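You operate a simulated robot arm through the tools that you are given. There is no shell and no other tool. Be economical: measure what you need, move in short steps, check, and stop when the job is done.

You are at the controls of a simulated two-armed robot. One attempt, no reset.

JOB
Pack the black shoe from the walnut table into the gym bag, without its tree.
Fine: hold the shoe while you pull the tree; stand the tree on the shoe block; flap down, zip shut.

Only the result counts: the job must be done as asked and must still hold three seconds after the hand-in. Knocking over, shifting, dropping, spilling or breaking anything else fails it.

ROBOT AND FRAMES
Two 6-joint arms with two-finger parallel grippers on one trunk, on a base that drives. Base frame: it is fixed to the floor where the robot stands at the start and does not move with it; the origin is under the middle of the robot, x ahead of it, y to its left, z up. Lengths are in mm, angles in degrees, forces in N, time in s.
The left shoulder is at the start at [60, 187, 1072], the right one opposite. Places, roughly: wooden shoe block [500, 300, 700]; inside of the gym bag [500, -500, 700]; gym bag flap [600, -500, 1000]; gym bag zip [400, -300, 900]; strap lever [400, -600, 800]; strap slider [400, -400, 800]; sliding clamp [700, 300, 800]; shoe [-1250, -2500, 0]. Payload 1.57 kg a hand.
Tool frame (each hand has its own): the origin (TCP) lies between the finger pads and is the grasp point; the fingertips stand 30 mm ahead of it; z points along the fingers, y is the line along which they close. Largest opening 110 mm; finger width 24, thickness 12; the body of the gripper, 48 by 112 mm, starts 78 mm behind the TCP.
Orientation is that of the tool frame in the base frame, as a unit quaternion [x, y, z, w]. With the fingers straight down and closing along the base's y, the tool's x points along the base's -x, its y along +y and its z along -z.

CONTROLS
- The arms move only by the tool servo_tool. It takes "left_commands", "right_commands" or both (then of equal length, played together; a hand with none holds still); each is a list of rows, each an object of numbers (a shift or turn left out is 0, a gripper value left out holds the last): "x", "y", "z": the shift along the tool's x, y, z in units of 200 mm (1.0 is 200 mm); "ax", "ay", "az": the turn, a rotation vector about the tool's x, y, z in units of 180 degrees (1.0 is 180 degrees); "hand": the closure in counts, from 0 (fully open) to 255 (shut). In form: [{"x": .., "y": .., "z": .., "ax": .., "ay": .., "az": .., "hand": ..}, ...]. A call has 1 to 20 rows; each row is the pose to reach, as a shift and turn from the pose commanded when the call began, along the tool's axes at that moment. A call with a number of a shift or a turn outside -1 to 1 is refused whole. A row lasts 0.2 s, in which the tool goes at most 50 mm and 8.6 degrees; a call with a longer step from one row to the next is refused whole, and so is a gripper value outside its range. Where a pose cannot be reached the arm comes as near as it can. A force on the tool above 40 N (or 10 N above the force at the start of the call, whichever is more), or a blocked arm, ends the call early, and 0.2 s more pass. Each finger travels about 153 mm/s and halts on what it meets, pressing with about 41 N; the grip force reading is that of the motor and also rises with nothing between the fingers. The clock runs only during rows and for 0.2 s after the last one: add rows that repeat a pose to give the fingers time. It gives the time, the measured TCP pose, the force on the tool (base axes), the opening and the grip force at its end, in the units of the frame above (readings bear some noise).
- Cameras (640 x 400 px; columns grow to the right, rows downward): "scene" is now at [10, -29.2, 1616.2]; the picture's right is [-0.37, -0.93, 0.00], its down [-0.69, 0.27, -0.67] and it looks along [0.62, -0.25, -0.75] (base axes); focal length 292 px, centre (320, 200). "left" rides on the left gripper at [70, -16, -141] in its tool frame; the picture's right is [0.23, 0.97, 0.00], its down [-0.86, 0.20, -0.48] and it looks along [-0.47, 0.11, 0.88] (tool axes); focal length 222 px, centre (320, 200). "right" rides on the right gripper at [70, 16, -141] in its tool frame; the picture's right is [-0.23, 0.97, 0.00], its down [-0.85, -0.20, -0.48] and it looks along [-0.47, -0.11, 0.88] (tool axes); focal length 222 px, centre (320, 200). There is no depth. A picture from a camera that has moved, and an enlarged one, comes with that camera's place and axes in the base frame and with its lens.
- capture(camera): a new picture of that camera. It takes no simulated time.
- slide_trunk(by): slides the trunk up (or, below 0, down) by that many mm; the arms and the scene camera ride with it, the base frame stays. It gives what a move gives, with no picture.
- base_move(legs): drives the robot by 1 to 6 legs, each [ahead, left, turn to the left] in mm, mm and degrees, along the robot's own axes; the way and the turn of a leg run together, so that a leg with both is an arc; at most 1500 mm and 180 degrees a leg. The arms and the cameras ride along, it lands a little off, and it stops where it bumps. It gives what a move gives.
- turn_head(pan, tilt): turns the head with the scene camera to pan (to the left, within 86 degrees either way) and tilt (down, from -29 to 69), counted from straight ahead of the robot. It gives what a move gives.
- close_up(camera, box): a new picture of the part [left, top, right, bottom] of that camera's present view, enlarged. It takes no simulated time.
- hand_in(): hands the job in; it is judged then, once.

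Go step by step. Nothing tells you exact positions but the pictures and the camera data: compare them with the known pose of the tool, close in by small moves and look again before you grip or let go. The budget is 120 turns and 88 pictures, counting those below and the enlarged ones. Unless the task says otherwise, let go and move clear before handing in, and close with one line.

The tools are called after "Emit:" as a command line: name --argument value ..., lists and objects as JSON in quotes. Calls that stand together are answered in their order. servo_tool: Moves the arms, as the interface text tells. Its arguments: {"type":"object","properties":{"left_commands":{"type":"array"},"right_commands":{"type":"array"}},"required":[]} The other tools are called the same way: slide_trunk (by) slides the trunk up or down; base_move (legs) drives the base; turn_head (pan, tilt) turns the head that bears the scene camera; capture (camera) takes a picture; close_up (camera, box) takes an enlarged picture of a part of a camera's view; hand_in () hands the job in.

At the start:

```text
time: 0.0
left_tcp_pos: [405.2, -22.4, 1231.5]
left_tool_rot: [0.0, 1.0, 0.0, 0.0]
left_force: [0.0, 0.5, 0.4]
left_gripper_width: 110.1
left_grip_force: 0.0
right_tcp_pos: [319.9, -336.6, 1325.3]
right_tool_rot: [0.0, 1.0, 0.0, 0.0]
right_force: [-0.2, 0.0, -0.4]
right_gripper_width: 109.8
right_grip_force: 0.0
trunk travel left (down, up): [-700.0, 290.0]
robot x, y, heading: [1.9, -1.0, -0.2]
head pan, tilt: [-21.6, 48.2]
```

scene: 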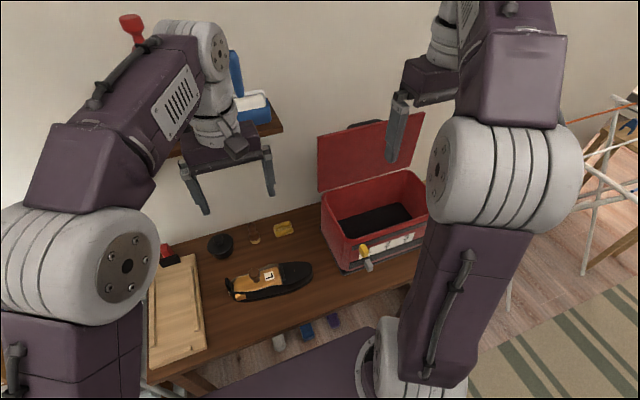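
right: 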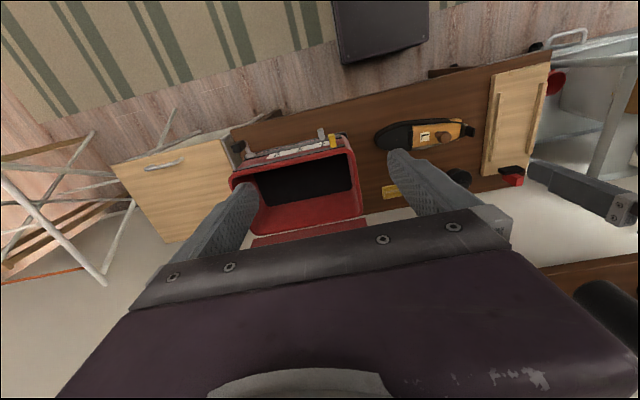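
left: 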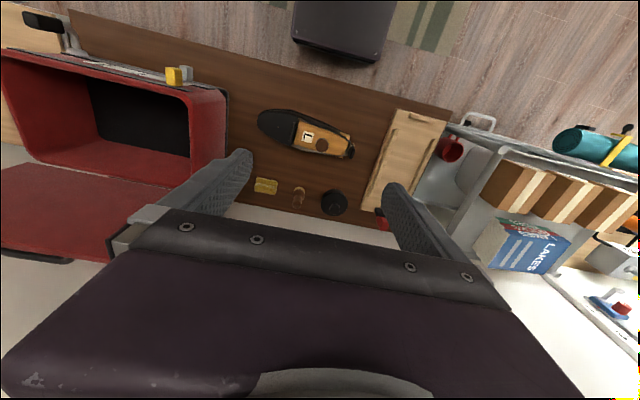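

A shoe with a tree lies on the table in front, at about [490, -45, 700], but the listed shoe place is far off at [-1250, -2500, 0]. I'll look around before deciding which shoe is meant.

Emit:
close_up --camera "scene" --box '[140, 200, 440, 388]'

Emit:
turn_head --pan -86 --tilt 25

Emit:
capture --camera "scene"

```text
2.13 times, centred on (290, 294) of scene
camera zoom: at [10.0, -29.2, 1616.2], right [-0.37, -0.93, 0.0], down [-0.69, 0.27, -0.67], along [0.62, -0.25, -0.75], focal length 621 px, centre (384, 0)
```

zoom: 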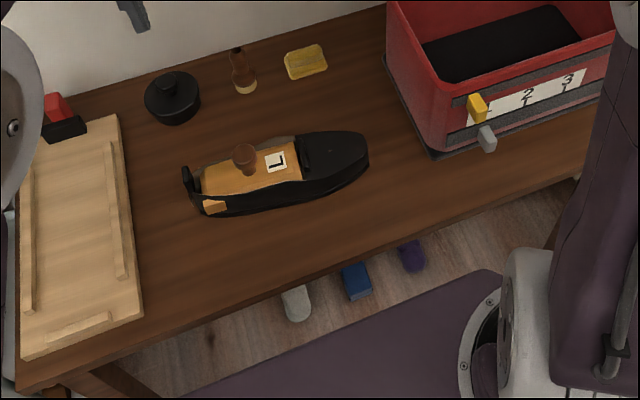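

```text
time: 1.4
left_tcp_pos: [406.2, -21.9, 1231.4]
left_tool_rot: [0.0, 1.0, 0.0, 0.0]
left_force: [-0.2, 0.8, -0.6]
left_gripper_width: 109.9
left_grip_force: 0.1
right_tcp_pos: [318.8, -335.7, 1325.4]
right_tool_rot: [0.001, 1.0, 0.0, 0.0]
right_force: [0.9, 0.3, 0.3]
right_gripper_width: 109.8
right_grip_force: 0.1
trunk travel left (down, up): [-700.0, 290.0]
robot x, y, heading: [-0.1, -1.2, -0.2]
head pan, tilt: [-85.9, 25.0]
```

```text
83 pictures are left
camera scene: at [-56.5, -92.2, 1651.1], right [-1.0, -0.07, 0.0], down [-0.03, 0.42, -0.91], along [0.06, -0.9, -0.42], focal length 292 px, centre (320, 200)
```

scene: 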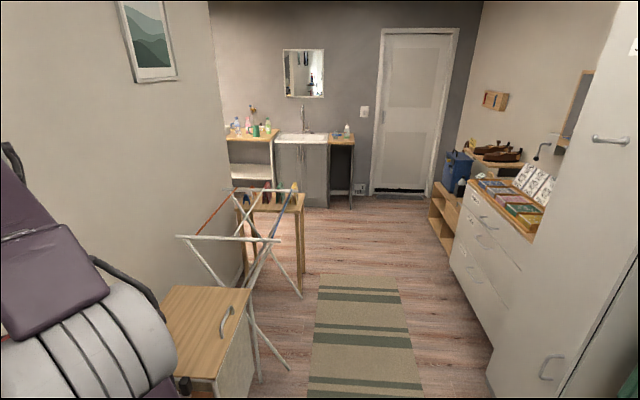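

There is a low wooden rack and what may be shoes near the listed far place. I'll enlarge that area.

Emit:
close_up --camera "scene" --box '[400, 90, 600, 290]'

Emit:
close_up --camera "scene" --box '[210, 90, 370, 290]'

```text
2.00 times, centred on (500, 190) of scene
camera zoom: at [-56.5, -92.2, 1651.1], right [-1.0, -0.07, 0.0], down [-0.03, 0.42, -0.91], along [0.06, -0.9, -0.42], focal length 584 px, centre (-40, 220)
```

zoom: 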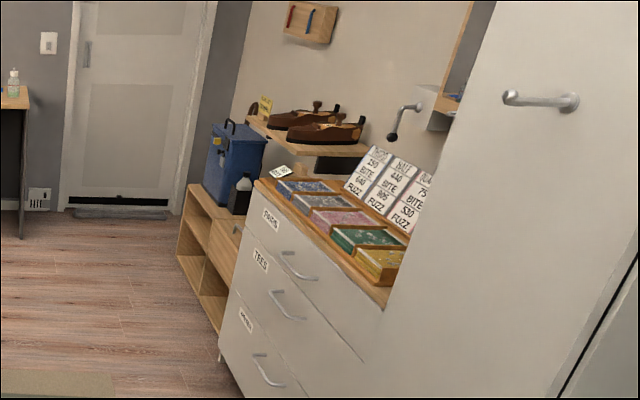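

```text
2.00 times, centred on (290, 190) of scene
camera zoom: at [-56.5, -92.2, 1651.1], right [-1.0, -0.07, 0.0], down [-0.03, 0.42, -0.91], along [0.06, -0.9, -0.42], focal length 584 px, centre (380, 220)
```

zoom: 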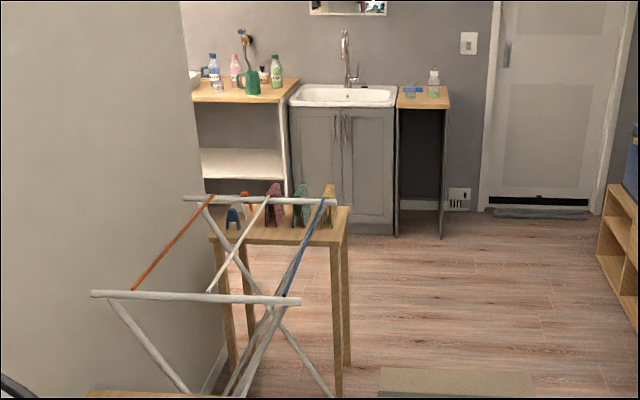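

The shoes over there are brown, on a shelf, so they aren't the job. One look to the left and behind to rule out another walnut table.

Emit:
turn_head --pan 86 --tilt 25

Emit:
capture --camera "scene"

Emit:
turn_head --pan 0 --tilt 50

Emit:
capture --camera "scene"

Emit:
close_up --camera "right" --box '[220, 60, 560, 260]'

Emit:
close_up --camera "left" --box '[220, 80, 480, 240]'

```text
time: 4.0
left_tcp_pos: [405.4, -22.1, 1231.5]
left_tool_rot: [-0.001, 1.0, 0.0, -0.001]
left_force: [0.0, -0.3, -0.9]
left_gripper_width: 110.0
left_grip_force: 0.0
right_tcp_pos: [320.1, -337.3, 1324.6]
right_tool_rot: [-0.001, 1.0, -0.001, 0.0]
right_force: [-0.3, 0.6, -0.1]
right_gripper_width: 109.8
right_grip_force: 0.1
trunk travel left (down, up): [-700.0, 290.0]
robot x, y, heading: [-2.1, -1.4, 0.1]
head pan, tilt: [85.9, 25.0]
```

```text
80 pictures are left
camera scene: at [-56.5, 91.6, 1651.2], right [1.0, -0.07, 0.0], down [-0.03, -0.42, -0.91], along [0.06, 0.9, -0.42], focal length 292 px, centre (320, 200)
```

scene: 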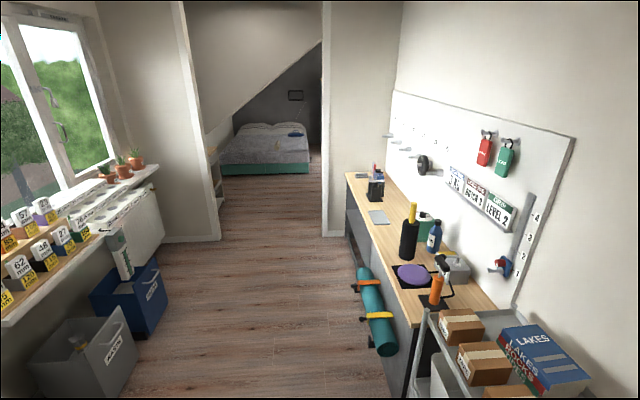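

```text
time: 5.5
left_tcp_pos: [405.3, -22.9, 1231.0]
left_tool_rot: [0.0, 1.0, 0.0, 0.0]
left_force: [0.1, 0.0, -0.2]
left_gripper_width: 110.0
left_grip_force: 0.0
right_tcp_pos: [319.7, -336.4, 1324.5]
right_tool_rot: [0.0, 1.0, -0.001, 0.0]
right_force: [0.1, -0.5, 0.8]
right_gripper_width: 109.7
right_grip_force: 0.2
trunk travel left (down, up): [-700.0, 290.0]
robot x, y, heading: [3.4, -2.3, -0.1]
head pan, tilt: [0.0, 50.0]
```

```text
79 pictures are left
camera scene: at [13.9, -0.2, 1613.7], right [0.0, -1.0, 0.0], down [-0.77, 0.0, -0.64], along [0.64, 0.0, -0.77], focal length 292 px, centre (320, 200)
```

scene: 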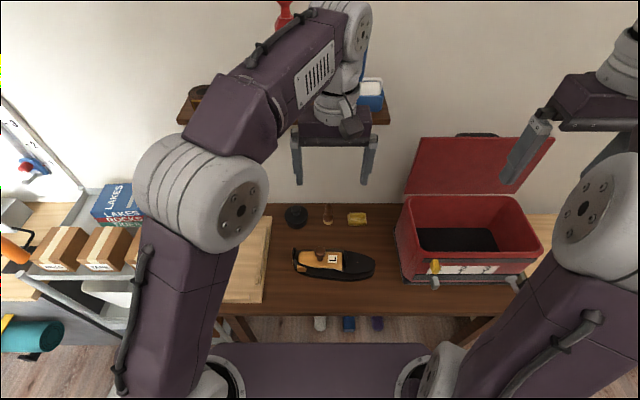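

```text
1.88 times, centred on (390, 160) of right
camera zoom: at [248.7, -320.7, 1467.3], right [0.23, 0.97, 0.0], down [0.85, -0.2, 0.48], along [0.47, -0.11, -0.88], focal length 418 px, centre (188, 275)
```

zoom: 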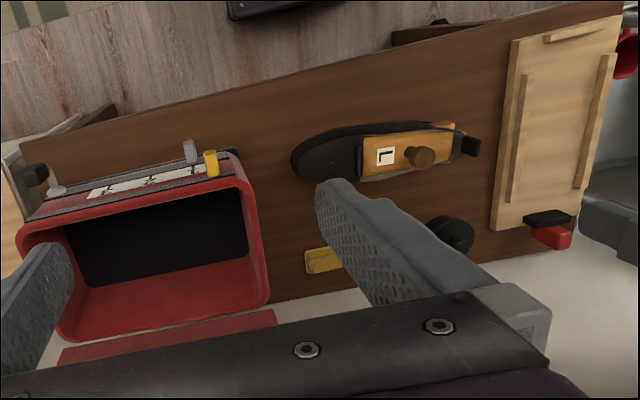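

```text
2.46 times, centred on (350, 160) of left
camera zoom: at [335.2, -38.4, 1373.1], right [-0.23, 0.97, 0.0], down [0.86, 0.2, 0.48], along [0.47, 0.11, -0.88], focal length 547 px, centre (246, 298)
```

zoom: 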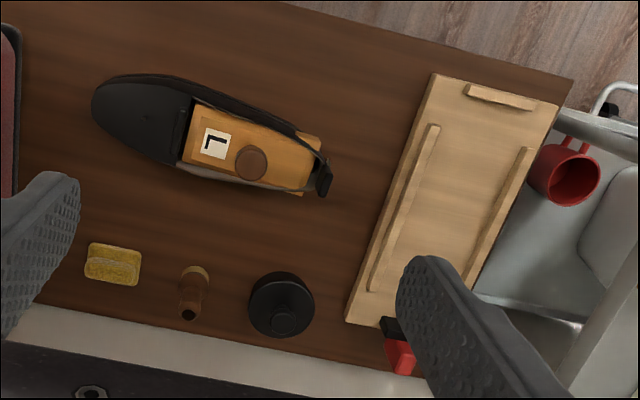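

The black shoe with the "L" tree on the walnut table in front is the right one (the listed far place only holds brown shoes). I'll lower both hands in free space for closer looks.

Emit:
servo_tool --left_commands '[{"z": 0.25}, {"z": 0.5}, {"z": 0.75}, {"z": 1.0}, {"z": 1.0}]' --right_commands '[{"z": 0.25, "y": -0.1}, {"z": 0.5, "y": -0.2}, {"z": 0.75, "y": -0.3}, {"z": 0.8, "y": -0.4}, {"z": 0.8, "y": -0.4}]'

Emit:
capture --camera "left"

Emit:
capture --camera "right"

```text
refused: row 1 steps farther than a row can; nothing moved
```

```text
76 pictures are left
camera left: at [335.2, -38.4, 1373.1], right [-0.23, 0.97, 0.0], down [0.86, 0.2, 0.48], along [0.47, 0.11, -0.88], focal length 222 px, centre (320, 200)
```

left: 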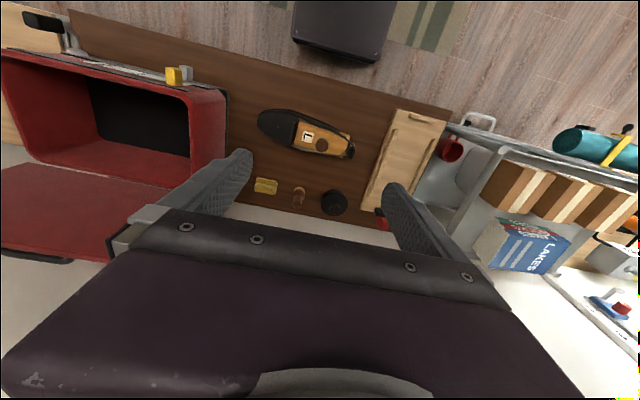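

```text
75 pictures are left
camera right: at [248.7, -320.7, 1467.3], right [0.23, 0.97, 0.0], down [0.85, -0.2, 0.48], along [0.47, -0.11, -0.88], focal length 222 px, centre (320, 200)
```

right: 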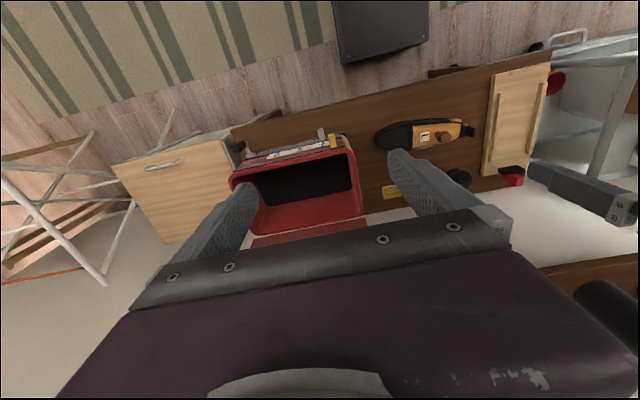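

The right rows were a hair too long a step. Repeating with smaller steps.

Emit:
servo_tool --left_commands '[{"z": 0.2}, {"z": 0.4}, {"z": 0.6}, {"z": 0.8}, {"z": 1.0}, {"z": 1.0}]' --right_commands '[{"z": 0.2, "y": -0.08}, {"z": 0.4, "y": -0.16}, {"z": 0.6, "y": -0.24}, {"z": 0.8, "y": -0.32}, {"z": 0.8, "y": -0.4}, {"z": 0.8, "y": -0.4}]'

Emit:
capture --camera "left"

Emit:
close_up --camera "right" --box '[180, 60, 420, 210]'

```text
time: 7.0
left_tcp_pos: [405.9, -19.7, 1029.9]
left_tool_rot: [0.001, 1.0, 0.001, 0.001]
left_force: [0.0, -0.1, 0.1]
left_gripper_width: 110.1
left_grip_force: 0.1
right_tcp_pos: [318.7, -414.3, 1166.0]
right_tool_rot: [0.0, 1.0, 0.0, 0.0]
right_force: [0.1, 0.7, 0.1]
right_gripper_width: 110.2
right_grip_force: 0.1
trunk travel left (down, up): [-700.0, 290.0]
robot x, y, heading: [2.2, 1.3, -0.1]
head pan, tilt: [0.0, 50.0]
```

```text
74 pictures are left
camera left: at [335.6, -35.8, 1170.8], right [-0.23, 0.97, 0.0], down [0.85, 0.2, 0.48], along [0.47, 0.11, -0.88], focal length 222 px, centre (320, 200)
```

left: 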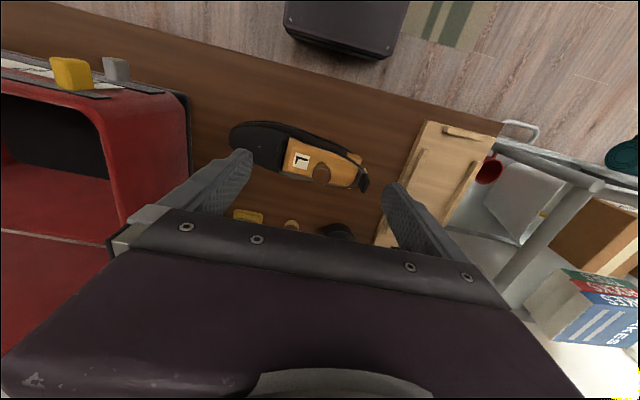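

```text
2.67 times, centred on (300, 135) of right
camera zoom: at [247.9, -399.0, 1308.5], right [0.23, 0.97, 0.0], down [0.85, -0.2, 0.48], along [0.47, -0.11, -0.88], focal length 592 px, centre (373, 373)
```

zoom: 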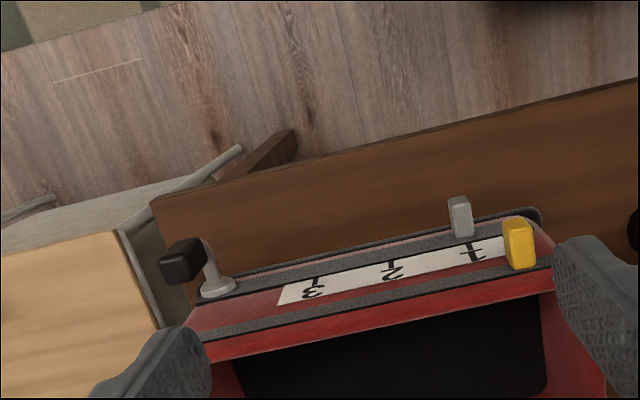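

The bag front carries two tracks: the yellow zip pull on the upper track and the grey slider below it with a 1-2-3 scale, plus a black lever. Now a close look at the shoe.

Emit:
close_up --camera "left" --box '[215, 100, 391, 210]'

Emit:
close_up --camera "scene" --box '[250, 195, 410, 295]'

```text
3.64 times, centred on (303, 155) of left
camera zoom: at [335.6, -35.8, 1170.8], right [-0.23, 0.97, 0.0], down [0.85, 0.2, 0.48], along [0.47, 0.11, -0.88], focal length 808 px, centre (382, 364)
```

zoom: 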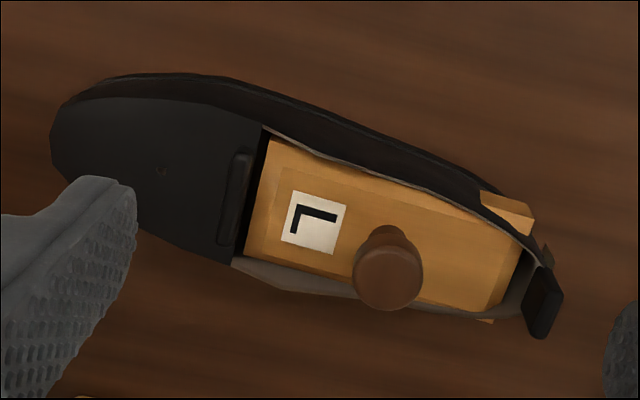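

```text
4.00 times, centred on (330, 245) of scene
camera zoom: at [13.2, 0.4, 1613.7], right [0.0, -1.0, 0.0], down [-0.77, 0.0, -0.64], along [0.64, 0.0, -0.77], focal length 1167 px, centre (280, 20)
```

zoom: 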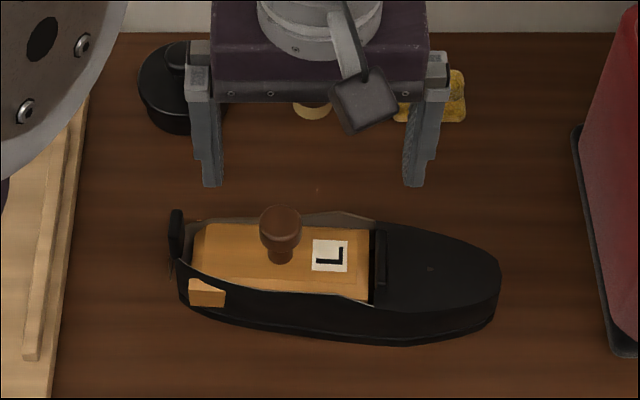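

The knob top is at about [491, 3, 793], the shoe spans y from -187 to +86 around x = 478, and the table is near z = 700. I'll turn both grippers to close along x (cameras outward) and approach from above.

Emit:
servo_tool --left_commands '[{"x": -0.035, "y": 0.01, "z": 0.03, "az": 0.042}, {"x": -0.07, "y": 0.02, "z": 0.06, "az": 0.084}, {"x": -0.105, "y": 0.03, "z": 0.09, "az": 0.126}, {"x": -0.14, "y": 0.04, "z": 0.12, "az": 0.168}, {"x": -0.175, "y": 0.05, "z": 0.15, "az": 0.21}, {"x": -0.21, "y": 0.06, "z": 0.18, "az": 0.252}, {"x": -0.245, "y": 0.07, "z": 0.21, "az": 0.294}, {"x": -0.28, "y": 0.08, "z": 0.24, "az": 0.336}, {"x": -0.315, "y": 0.09, "z": 0.27, "az": 0.378}, {"x": -0.35, "y": 0.1, "z": 0.3, "az": 0.42}, {"x": -0.385, "y": 0.11, "z": 0.33, "az": 0.462}, {"x": -0.42, "y": 0.115, "z": 0.36, "az": 0.5}, {"x": -0.42, "y": 0.115, "z": 0.36, "az": 0.5}]' --right_commands '[{"x": -0.033, "y": 0.047, "z": 0.047, "az": -0.042}, {"x": -0.067, "y": 0.095, "z": 0.093, "az": -0.084}, {"x": -0.1, "y": 0.14, "z": 0.14, "az": -0.126}, {"x": -0.133, "y": 0.19, "z": 0.187, "az": -0.168}, {"x": -0.167, "y": 0.237, "z": 0.233, "az": -0.21}, {"x": -0.2, "y": 0.285, "z": 0.28, "az": -0.252}, {"x": -0.233, "y": 0.33, "z": 0.327, "az": -0.294}, {"x": -0.267, "y": 0.38, "z": 0.373, "az": -0.336}, {"x": -0.3, "y": 0.427, "z": 0.42, "az": -0.378}, {"x": -0.333, "y": 0.475, "z": 0.467, "az": -0.42}, {"x": -0.367, "y": 0.52, "z": 0.513, "az": -0.462}, {"x": -0.4, "y": 0.57, "z": 0.56, "az": -0.5}, {"x": -0.4, "y": 0.57, "z": 0.56, "az": -0.5}]'

Emit:
capture --camera "scene"

Emit:
capture --camera "right"

Emit:
capture --camera "left"

```text
time: 9.8
left_tcp_pos: [488.0, 0.5, 959.1]
left_tool_rot: [0.708, 0.706, 0.0, 0.0]
left_force: [0.2, 0.9, 1.0]
left_gripper_width: 110.2
left_grip_force: 0.1
right_tcp_pos: [398.7, -303.6, 1052.3]
right_tool_rot: [0.708, -0.706, -0.001, 0.0]
right_force: [1.0, -0.2, 0.3]
right_gripper_width: 109.5
right_grip_force: 0.1
trunk travel left (down, up): [-700.0, 290.0]
robot x, y, heading: [-1.0, -0.4, 0.2]
head pan, tilt: [0.0, 50.0]
```

```text
70 pictures are left
camera scene: at [13.4, -0.5, 1613.7], right [0.0, -1.0, 0.0], down [-0.77, 0.0, -0.64], along [0.64, 0.0, -0.77], focal length 292 px, centre (320, 200)
```

scene: 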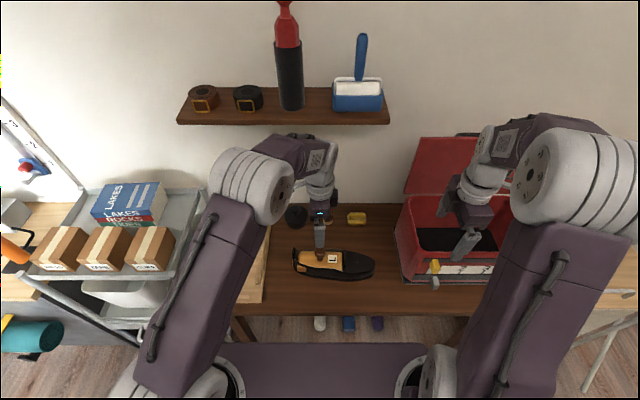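

```text
69 pictures are left
camera right: at [381.6, -373.5, 1194.3], right [-0.97, 0.23, 0.0], down [0.2, 0.86, 0.48], along [0.11, 0.47, -0.88], focal length 222 px, centre (320, 200)
```

right: 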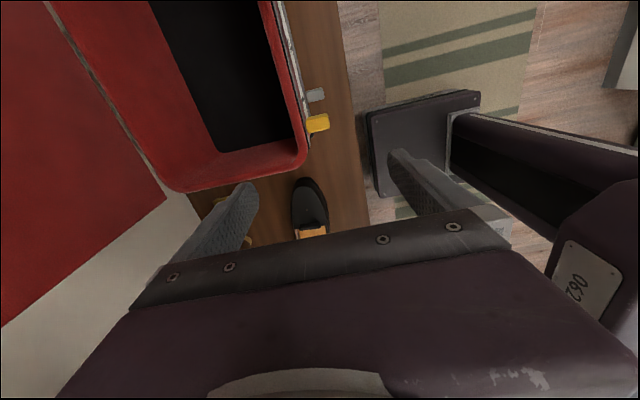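

```text
68 pictures are left
camera left: at [470.9, 70.5, 1101.2], right [0.97, 0.23, 0.0], down [0.2, -0.86, 0.48], along [0.11, -0.47, -0.88], focal length 222 px, centre (320, 200)
```

left: 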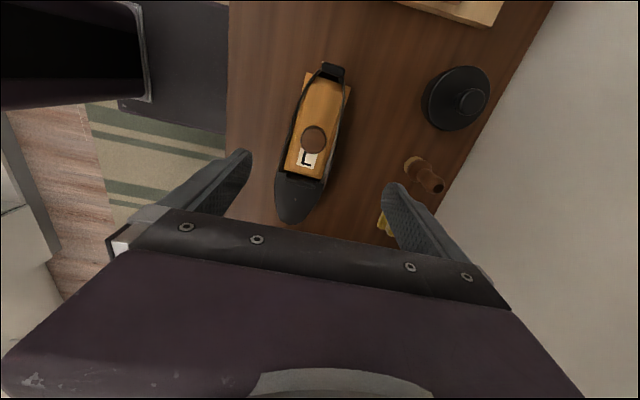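

Both grippers are now turned and the left camera puts the knob at x≈480, y≈2 with the shoe axis along y. I'll bring the right hand over the toe box.

Emit:
servo_tool --right_commands '[{"x": -0.16, "y": -0.07}, {"x": -0.32, "y": -0.14}, {"x": -0.48, "y": -0.2, "z": 0.06}, {"x": -0.64, "y": -0.27, "z": 0.15}, {"x": -0.8, "y": -0.34, "z": 0.25}, {"x": -0.965, "y": -0.405, "z": 0.35}, {"x": -0.965, "y": -0.405, "z": 0.5}, {"x": -0.965, "y": -0.405, "z": 0.65}, {"x": -0.965, "y": -0.405, "z": 0.65}]'

Emit:
capture --camera "right"

Emit:
capture --camera "left"

```text
time: 11.8
left_tcp_pos: [488.2, 1.2, 959.9]
left_tool_rot: [0.707, 0.707, -0.001, 0.001]
left_force: [0.7, -0.3, -0.5]
left_gripper_width: 110.0
left_grip_force: 0.0
right_tcp_pos: [479.9, -107.6, 926.5]
right_tool_rot: [0.707, -0.707, 0.0, -0.001]
right_force: [0.6, 0.1, -0.9]
right_gripper_width: 110.2
right_grip_force: 0.1
trunk travel left (down, up): [-700.0, 290.0]
robot x, y, heading: [0.3, 0.5, 0.2]
head pan, tilt: [0.0, 50.0]
```

```text
67 pictures are left
camera right: at [462.4, -178.3, 1068.3], right [-0.97, 0.23, 0.0], down [0.2, 0.85, 0.48], along [0.11, 0.47, -0.88], focal length 222 px, centre (320, 200)
```

right: 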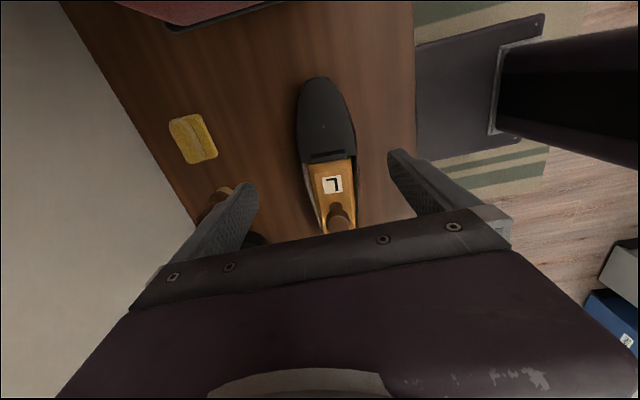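

```text
66 pictures are left
camera left: at [470.7, 70.8, 1101.1], right [0.97, 0.23, 0.0], down [0.2, -0.85, 0.48], along [0.11, -0.47, -0.88], focal length 222 px, centre (320, 200)
```

left: 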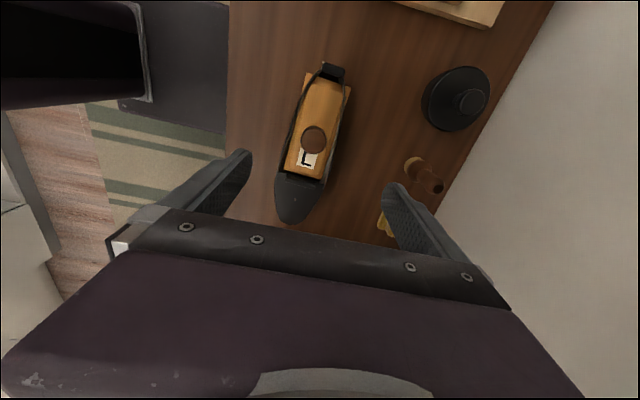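

The toe box centre is around x≈471 and the shoe about 80 mm wide, so the open gripper (110) clears it. I shift 8 mm and lower to just above it, then check.

Emit:
servo_tool --right_commands '[{"y": 0.02, "z": 0.16}, {"y": 0.04, "z": 0.32}, {"y": 0.04, "z": 0.48}, {"y": 0.04, "z": 0.48}]'

Emit:
capture --camera "right"

Emit:
close_up --camera "scene" --box '[250, 195, 410, 295]'

```text
time: 12.8
left_tcp_pos: [487.7, 1.4, 960.0]
left_tool_rot: [0.707, 0.707, 0.0, 0.001]
left_force: [0.5, 0.4, 0.8]
left_gripper_width: 110.0
left_grip_force: 0.1
right_tcp_pos: [471.0, -108.1, 828.7]
right_tool_rot: [0.707, -0.707, -0.001, 0.0]
right_force: [0.3, -0.7, -0.6]
right_gripper_width: 109.8
right_grip_force: 0.0
trunk travel left (down, up): [-700.0, 290.0]
robot x, y, heading: [-0.4, 0.6, -0.1]
head pan, tilt: [0.0, 50.0]
```

```text
65 pictures are left
camera right: at [454.1, -178.9, 970.6], right [-0.97, 0.23, 0.0], down [0.2, 0.85, 0.48], along [0.11, 0.47, -0.88], focal length 222 px, centre (320, 200)
```

right: 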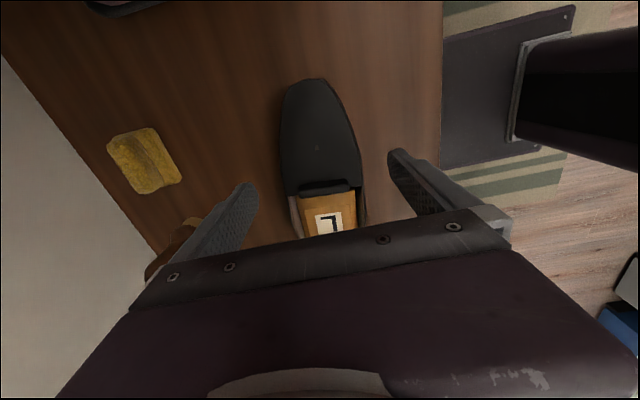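

```text
4.00 times, centred on (330, 245) of scene
camera zoom: at [13.7, -0.1, 1613.7], right [0.0, -1.0, 0.0], down [-0.77, 0.0, -0.64], along [0.64, 0.0, -0.77], focal length 1167 px, centre (280, 20)
```

zoom: 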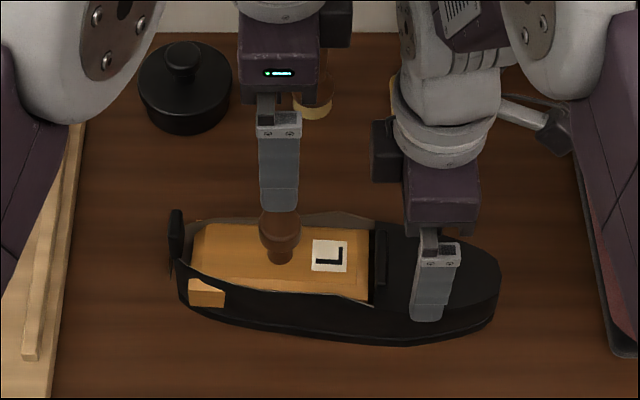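

The toe box is centred between the right fingers (x=471). Lowering to TCP z≈742 and closing on the shoe.

Emit:
servo_tool --right_commands '[{"z": 0.12}, {"z": 0.24}, {"z": 0.36}, {"z": 0.435}, {"z": 0.435}]'

Emit:
close_up --camera "scene" --box '[250, 195, 410, 295]'

```text
time: 13.9
left_tcp_pos: [487.3, 0.9, 959.6]
left_tool_rot: [0.707, 0.707, 0.0, 0.001]
left_force: [-0.1, 0.1, -0.6]
left_gripper_width: 109.9
left_grip_force: 0.0
right_tcp_pos: [471.7, -107.1, 741.0]
right_tool_rot: [-0.706, 0.708, 0.0, 0.0]
right_force: [-1.0, 0.0, -0.6]
right_gripper_width: 110.0
right_grip_force: 0.1
trunk travel left (down, up): [-700.0, 290.0]
robot x, y, heading: [-3.6, 1.8, 0.2]
head pan, tilt: [0.0, 50.0]
```

```text
4.00 times, centred on (330, 245) of scene
camera zoom: at [13.7, -0.2, 1613.7], right [0.0, -1.0, 0.0], down [-0.77, 0.0, -0.64], along [0.64, 0.0, -0.77], focal length 1167 px, centre (280, 20)
```

zoom: 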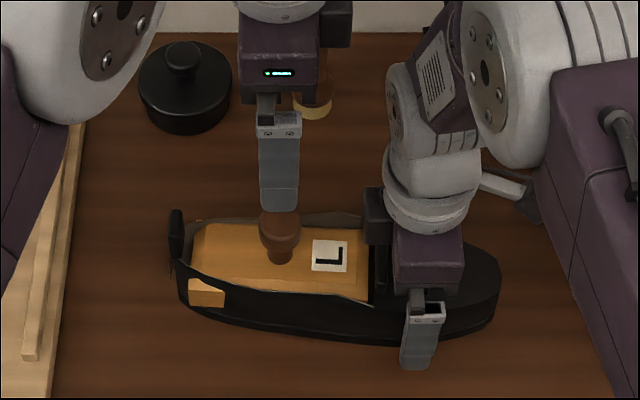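

Fingers straddle the shoe correctly. Closing the right gripper.

Emit:
servo_tool --right_commands '[{"hand": 60}, {"hand": 120}, {"hand": 255}, {"hand": 255}, {"hand": 255}]'

Emit:
capture --camera "left"

```text
time: 15.2
left_tcp_pos: [488.8, 1.8, 959.5]
left_tool_rot: [0.707, 0.707, 0.001, 0.0]
left_force: [0.0, 0.3, 0.0]
left_gripper_width: 110.0
left_grip_force: 0.2
right_tcp_pos: [471.2, -108.6, 740.7]
right_tool_rot: [0.707, -0.707, 0.0, 0.0]
right_force: [-0.6, -0.3, -0.5]
right_gripper_width: 91.2
right_grip_force: 40.8
trunk travel left (down, up): [-700.0, 290.0]
robot x, y, heading: [-2.2, -1.1, 0.2]
head pan, tilt: [0.0, 50.0]
```

```text
62 pictures are left
camera left: at [471.2, 70.6, 1100.9], right [0.97, 0.23, 0.0], down [0.2, -0.85, 0.48], along [0.11, -0.47, -0.88], focal length 222 px, centre (320, 200)
```

left: 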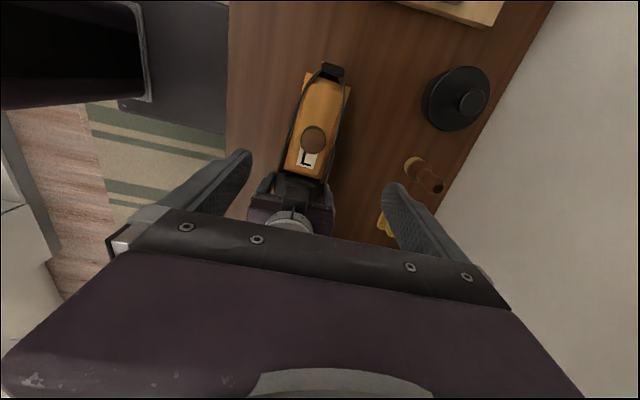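

Shoe held at 91 mm opening with 41 N. The knob is at about x=480, y=1, its cap z≈775–805; lowering the left hand over it.

Emit:
servo_tool --left_commands '[{"y": -0.02, "z": 0.15}, {"y": -0.04, "z": 0.3}, {"y": -0.04, "z": 0.45}, {"y": -0.04, "z": 0.6}, {"y": -0.04, "z": 0.72}, {"y": -0.04, "z": 0.72}]'

Emit:
capture --camera "left"

Emit:
close_up --camera "scene" --box '[250, 195, 410, 295]'

Emit:
capture --camera "right"

```text
time: 16.6
left_tcp_pos: [481.6, 4.4, 814.0]
left_tool_rot: [0.707, 0.707, 0.0, 0.0]
left_force: [0.2, 0.2, -0.3]
left_gripper_width: 110.1
left_grip_force: 0.1
right_tcp_pos: [471.4, -109.1, 740.9]
right_tool_rot: [-0.707, 0.707, 0.001, 0.0]
right_force: [0.0, -1.4, 0.3]
right_gripper_width: 91.3
right_grip_force: 40.8
trunk travel left (down, up): [-700.0, 290.0]
robot x, y, heading: [0.3, 1.5, -0.4]
head pan, tilt: [0.0, 50.0]
```

```text
61 pictures are left
camera left: at [465.0, 73.4, 956.3], right [0.97, 0.23, 0.0], down [0.2, -0.85, 0.48], along [0.11, -0.47, -0.88], focal length 222 px, centre (320, 200)
```

left: 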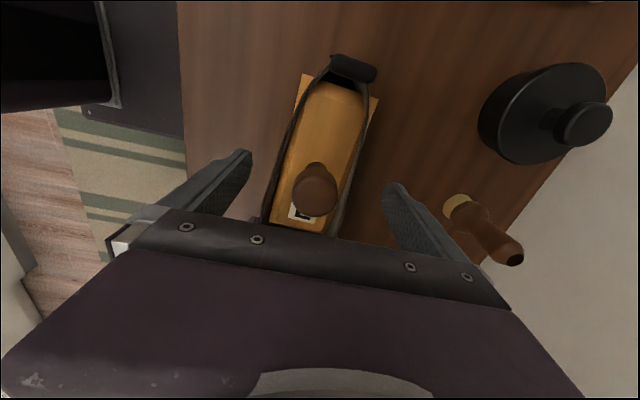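

```text
4.00 times, centred on (330, 245) of scene
camera zoom: at [14.2, -0.4, 1613.7], right [0.0, -1.0, 0.0], down [-0.77, 0.0, -0.64], along [0.64, 0.0, -0.77], focal length 1167 px, centre (280, 20)
```

zoom: 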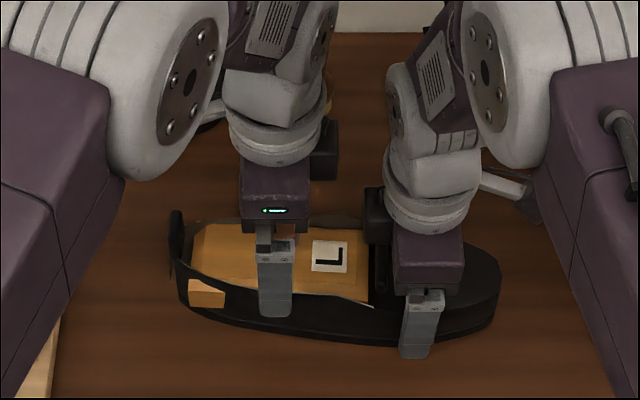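

```text
59 pictures are left
camera right: at [454.6, -178.5, 882.7], right [-0.97, 0.23, 0.0], down [0.2, 0.85, 0.48], along [0.11, 0.47, -0.88], focal length 222 px, centre (320, 200)
```

right: 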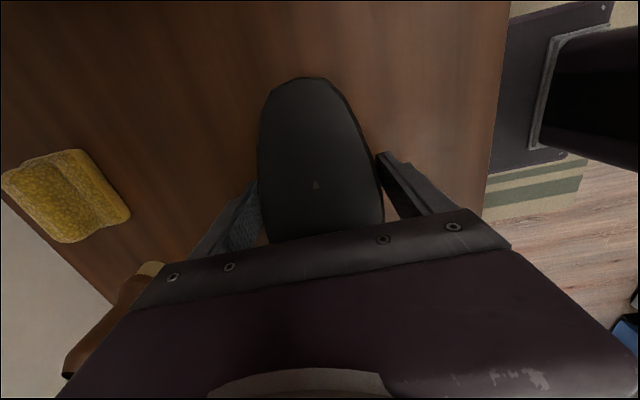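

The knob sits centred between the left fingers. Lowering 16 mm more and closing.

Emit:
servo_tool --left_commands '[{"x": -0.015, "y": -0.01, "z": 0.08}, {"x": -0.015, "y": -0.01, "z": 0.08}, {"x": -0.015, "y": -0.01, "z": 0.08, "hand": 100}, {"x": -0.015, "y": -0.01, "z": 0.08, "hand": 255}, {"x": -0.015, "y": -0.01, "z": 0.08, "hand": 255}, {"x": -0.015, "y": -0.01, "z": 0.08, "hand": 255}]'

Emit:
capture --camera "left"

```text
time: 17.9
left_tcp_pos: [478.9, -1.0, 799.1]
left_tool_rot: [0.707, 0.707, 0.0, 0.0]
left_force: [-10.0, 0.8, 5.0]
left_gripper_width: 33.0
left_grip_force: 41.4
right_tcp_pos: [472.8, -107.7, 740.6]
right_tool_rot: [-0.706, 0.708, -0.001, 0.001]
right_force: [7.6, 0.7, -3.4]
right_gripper_width: 91.1
right_grip_force: 41.3
trunk travel left (down, up): [-700.0, 290.0]
robot x, y, heading: [1.6, -2.6, -0.1]
head pan, tilt: [0.0, 50.0]
```

```text
58 pictures are left
camera left: at [462.9, 69.8, 940.4], right [0.97, 0.23, 0.0], down [0.2, -0.86, 0.48], along [0.11, -0.47, -0.88], focal length 222 px, centre (320, 200)
```

left: 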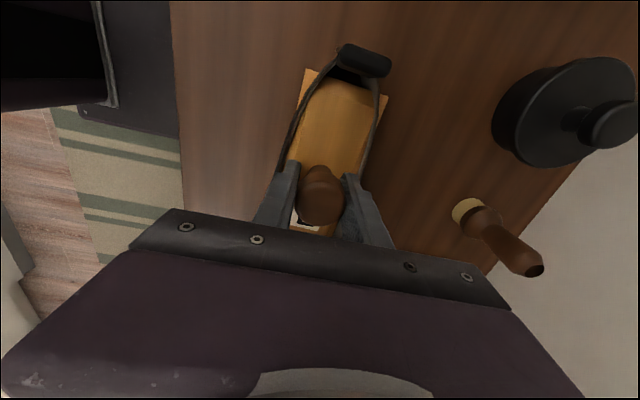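

Knob gripped at 33 mm. Pulling the tree up a little, with the right hand holding the shoe, and checking.

Emit:
servo_tool --left_commands '[{"y": -0.01, "z": -0.03}, {"y": -0.01, "z": -0.07}, {"y": -0.01, "z": -0.11}, {"y": -0.01, "z": -0.15}, {"y": -0.01, "z": -0.15}]'

Emit:
capture --camera "left"

Emit:
close_up --camera "scene" --box '[250, 195, 410, 295]'

```text
time: 19.1
left_tcp_pos: [478.0, -3.4, 828.0]
left_tool_rot: [0.707, 0.708, 0.0, 0.0]
left_force: [0.1, -0.5, -0.5]
left_gripper_width: 33.0
left_grip_force: 40.9
right_tcp_pos: [472.4, -108.3, 740.3]
right_tool_rot: [-0.707, 0.707, 0.001, 0.0]
right_force: [1.4, 0.9, 0.5]
right_gripper_width: 90.9
right_grip_force: 41.1
trunk travel left (down, up): [-700.0, 290.0]
robot x, y, heading: [-3.8, 3.5, 0.2]
head pan, tilt: [0.0, 50.0]
```

```text
57 pictures are left
camera left: at [461.6, 67.0, 970.1], right [0.97, 0.23, 0.0], down [0.2, -0.85, 0.48], along [0.11, -0.47, -0.88], focal length 222 px, centre (320, 200)
```

left: 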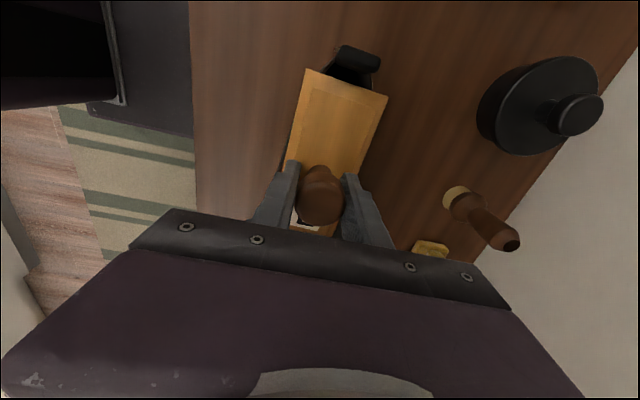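

```text
4.00 times, centred on (330, 245) of scene
camera zoom: at [14.2, -0.1, 1613.7], right [0.0, -1.0, 0.0], down [-0.77, 0.0, -0.64], along [0.64, 0.0, -0.77], focal length 1167 px, centre (280, 20)
```

zoom: 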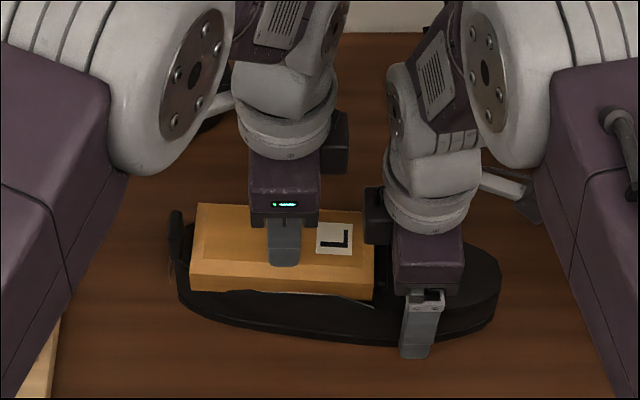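

The tree is a rectangular block and comes out freely. Lifting 32 mm more, keeping below the right gripper body, then checking whether its bottom clears the collar.

Emit:
servo_tool --left_commands '[{"x": 0.01, "z": -0.08}, {"x": 0.01, "z": -0.16}, {"x": 0.01, "z": -0.16}]'

Emit:
close_up --camera "scene" --box '[250, 195, 410, 295]'

Emit:
capture --camera "left"

```text
time: 19.9
left_tcp_pos: [478.4, 0.8, 860.5]
left_tool_rot: [0.706, 0.708, -0.003, -0.003]
left_force: [-2.9, 7.3, -13.7]
left_gripper_width: 32.9
left_grip_force: 41.1
right_tcp_pos: [471.9, -108.0, 740.4]
right_tool_rot: [-0.707, 0.708, 0.0, 0.0]
right_force: [2.6, -7.9, 7.7]
right_gripper_width: 90.9
right_grip_force: 40.9
trunk travel left (down, up): [-700.0, 290.0]
robot x, y, heading: [0.9, -3.6, -0.1]
head pan, tilt: [0.0, 50.0]
```

```text
4.00 times, centred on (330, 245) of scene
camera zoom: at [14.8, -0.3, 1613.6], right [0.0, -1.0, 0.0], down [-0.77, 0.0, -0.64], along [0.64, 0.0, -0.77], focal length 1167 px, centre (280, 20)
```

zoom: 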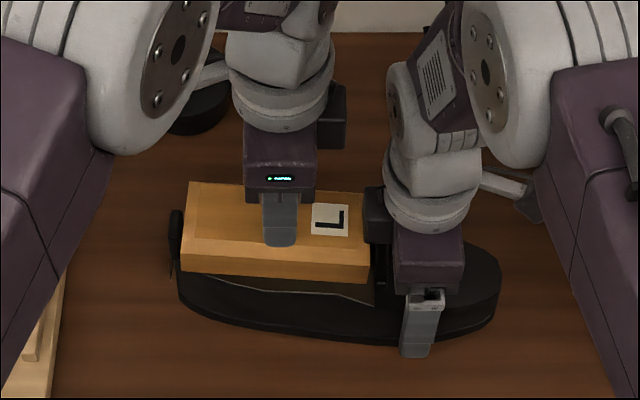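

```text
54 pictures are left
camera left: at [462.3, 69.8, 1001.6], right [0.97, 0.23, 0.0], down [0.2, -0.86, 0.48], along [0.1, -0.46, -0.88], focal length 222 px, centre (320, 200)
```

left: 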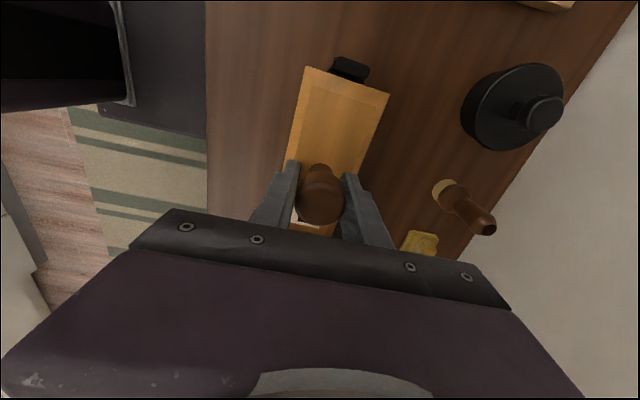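

The tree's end is touching the black box on the right gripper. I'll lower the tree back, re-grip the shoe 22 mm nearer the toe, and then pull again.

Emit:
servo_tool --left_commands '[{"z": 0.05}, {"z": 0.12}, {"z": 0.2}, {"z": 0.2}]'

Emit:
servo_tool --right_commands '[{"hand": 0}, {"hand": 0}, {"x": 0.04}, {"x": 0.08}, {"x": 0.12}, {"x": 0.12}, {"x": 0.12, "hand": 120}, {"x": 0.12, "hand": 255}, {"x": 0.12, "hand": 255}, {"x": 0.12, "hand": 255}]'

Emit:
close_up --camera "scene" --box '[250, 195, 410, 295]'

```text
time: 20.9
left_tcp_pos: [476.8, -0.2, 821.2]
left_tool_rot: [0.707, 0.707, 0.001, 0.0]
left_force: [-0.5, -0.1, 0.0]
left_gripper_width: 33.1
left_grip_force: 40.8
right_tcp_pos: [472.4, -106.9, 740.0]
right_tool_rot: [0.707, -0.707, 0.0, 0.001]
right_force: [-0.9, 0.9, 1.1]
right_gripper_width: 91.1
right_grip_force: 40.8
trunk travel left (down, up): [-700.0, 290.0]
robot x, y, heading: [0.5, -3.1, 0.4]
head pan, tilt: [0.0, 50.0]
```

```text
time: 23.1
left_tcp_pos: [476.3, -0.0, 821.9]
left_tool_rot: [0.707, 0.707, 0.0, 0.0]
left_force: [-2.9, 1.0, 0.0]
left_gripper_width: 32.8
left_grip_force: 40.9
right_tcp_pos: [472.8, -131.1, 741.4]
right_tool_rot: [-0.706, 0.708, 0.0, 0.0]
right_force: [2.3, -0.9, 0.4]
right_gripper_width: 88.7
right_grip_force: 40.8
trunk travel left (down, up): [-700.0, 290.0]
robot x, y, heading: [-2.6, -1.5, 0.0]
head pan, tilt: [0.0, 50.0]
```

```text
4.00 times, centred on (330, 245) of scene
camera zoom: at [14.3, -0.4, 1613.7], right [0.0, -1.0, 0.0], down [-0.77, 0.0, -0.64], along [0.64, 0.0, -0.77], focal length 1167 px, centre (280, 20)
```

zoom: 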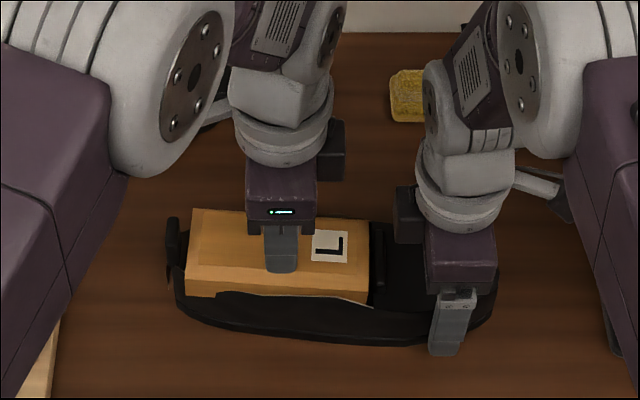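

Now there's clear room beside the tree. Pulling it up straight.

Emit:
servo_tool --left_commands '[{"z": -0.1}, {"z": -0.2}, {"z": -0.3}, {"z": -0.4}, {"z": -0.5}, {"z": -0.6}, {"z": -0.6}]'

Emit:
capture --camera "scene"

Emit:
capture --camera "right"

```text
time: 24.8
left_tcp_pos: [478.9, 1.1, 941.2]
left_tool_rot: [0.708, 0.706, 0.0, 0.0]
left_force: [0.4, 0.3, -0.6]
left_gripper_width: 33.1
left_grip_force: 41.2
right_tcp_pos: [472.1, -132.1, 739.4]
right_tool_rot: [-0.707, 0.707, -0.001, 0.001]
right_force: [-0.5, -0.6, 1.1]
right_gripper_width: 88.7
right_grip_force: 41.2
trunk travel left (down, up): [-700.0, 290.0]
robot x, y, heading: [2.1, -3.0, 0.0]
head pan, tilt: [0.0, 50.0]
```

```text
52 pictures are left
camera scene: at [14.1, -0.3, 1613.7], right [0.0, -1.0, 0.0], down [-0.77, 0.0, -0.64], along [0.64, 0.0, -0.77], focal length 292 px, centre (320, 200)
```

scene: 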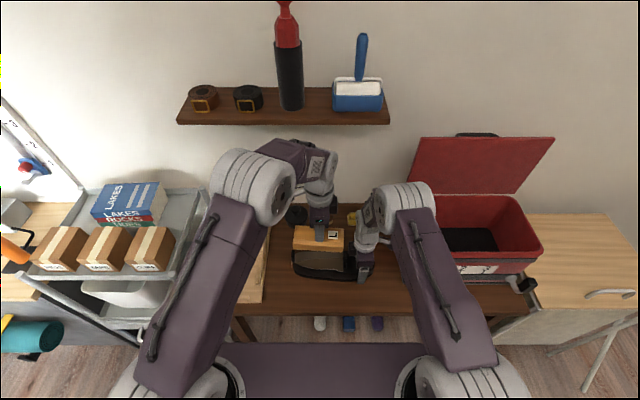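

```text
51 pictures are left
camera right: at [455.2, -202.2, 882.8], right [-0.97, 0.23, 0.0], down [0.2, 0.85, 0.48], along [0.11, 0.47, -0.88], focal length 222 px, centre (320, 200)
```

right: 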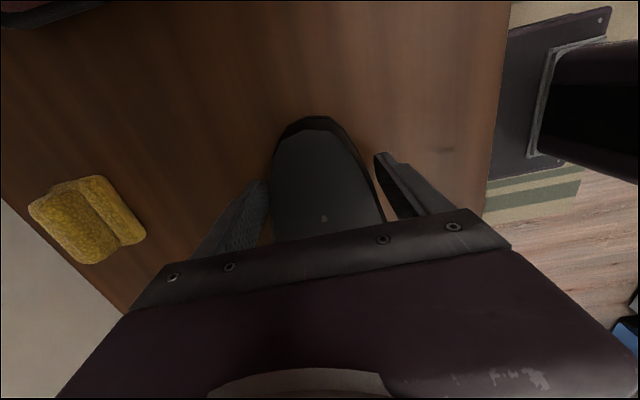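

The tree is out and the shoe stays in place. The block's rails run along x at y≈205 and ≈318, so I'll turn the tree 90° (heel toward the robot) and carry it over the block.

Emit:
servo_tool --left_commands '[{"x": 0.075, "y": 0.016, "az": -0.042}, {"x": 0.15, "y": 0.032, "az": -0.084}, {"x": 0.225, "y": 0.048, "az": -0.126}, {"x": 0.3, "y": 0.064, "az": -0.168}, {"x": 0.375, "y": 0.08, "az": -0.21}, {"x": 0.45, "y": 0.096, "az": -0.252}, {"x": 0.525, "y": 0.112, "az": -0.294}, {"x": 0.6, "y": 0.128, "az": -0.336}, {"x": 0.675, "y": 0.144, "az": -0.378}, {"x": 0.75, "y": 0.16, "az": -0.42}, {"x": 0.825, "y": 0.176, "az": -0.462}, {"x": 0.9, "y": 0.2, "az": -0.5}, {"x": 1.0, "y": 0.2, "az": -0.5}, {"x": 1.0, "y": 0.2, "az": -0.5}]'

Emit:
capture --camera "scene"

Emit:
capture --camera "left"

```text
time: 27.8
left_tcp_pos: [516.8, 199.9, 940.7]
left_tool_rot: [0.0, 1.0, 0.0, 0.0]
left_force: [-0.5, -0.6, -1.9]
left_gripper_width: 33.0
left_grip_force: 41.1
right_tcp_pos: [471.9, -130.7, 740.3]
right_tool_rot: [-0.707, 0.707, 0.0, 0.0]
right_force: [-0.5, 0.5, -0.4]
right_gripper_width: 88.5
right_grip_force: 41.2
trunk travel left (down, up): [-700.0, 290.0]
robot x, y, heading: [1.0, 0.6, -0.0]
head pan, tilt: [0.0, 50.0]
```

```text
50 pictures are left
camera scene: at [14.3, -0.1, 1613.7], right [0.0, -1.0, 0.0], down [-0.77, 0.0, -0.64], along [0.64, 0.0, -0.77], focal length 292 px, centre (320, 200)
```

scene: 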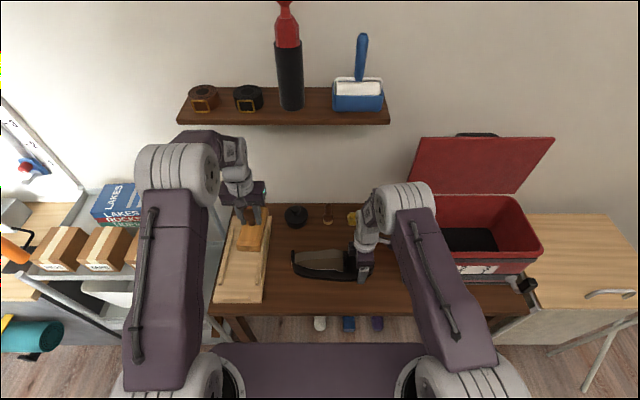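

```text
49 pictures are left
camera left: at [447.8, 183.9, 1082.7], right [-0.23, 0.97, 0.0], down [0.86, 0.2, 0.48], along [0.47, 0.11, -0.88], focal length 222 px, centre (320, 200)
```

left: 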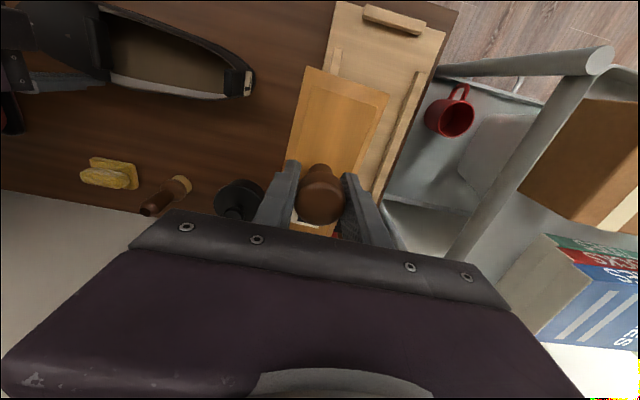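

The board spans y≈181–334, x from ≈355. I'll zoom to get the rails before moving over.

Emit:
close_up --camera "scene" --box '[192, 180, 320, 310]'

Emit:
close_up --camera "left" --box '[260, 0, 460, 140]'

```text
3.08 times, centred on (256, 245) of scene
camera zoom: at [14.3, -0.1, 1613.7], right [0.0, -1.0, 0.0], down [-0.77, 0.0, -0.64], along [0.64, 0.0, -0.77], focal length 898 px, centre (517, 62)
```

zoom: 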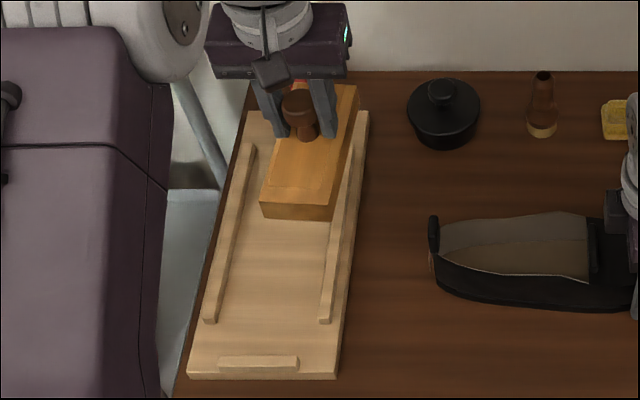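

```text
2.86 times, centred on (360, 70) of left
camera zoom: at [447.8, 183.9, 1082.7], right [-0.23, 0.97, 0.0], down [0.86, 0.2, 0.48], along [0.47, 0.11, -0.88], focal length 635 px, centre (206, 571)
```

zoom: 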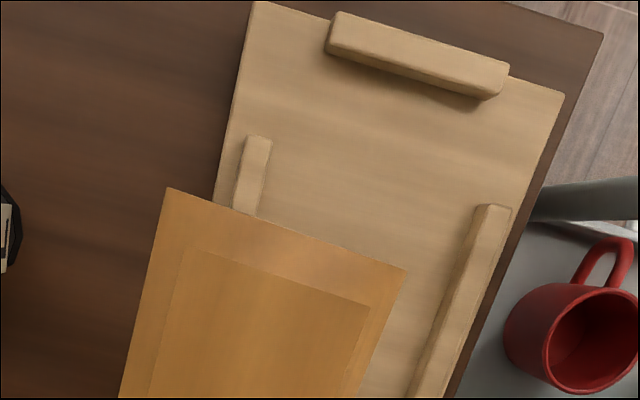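

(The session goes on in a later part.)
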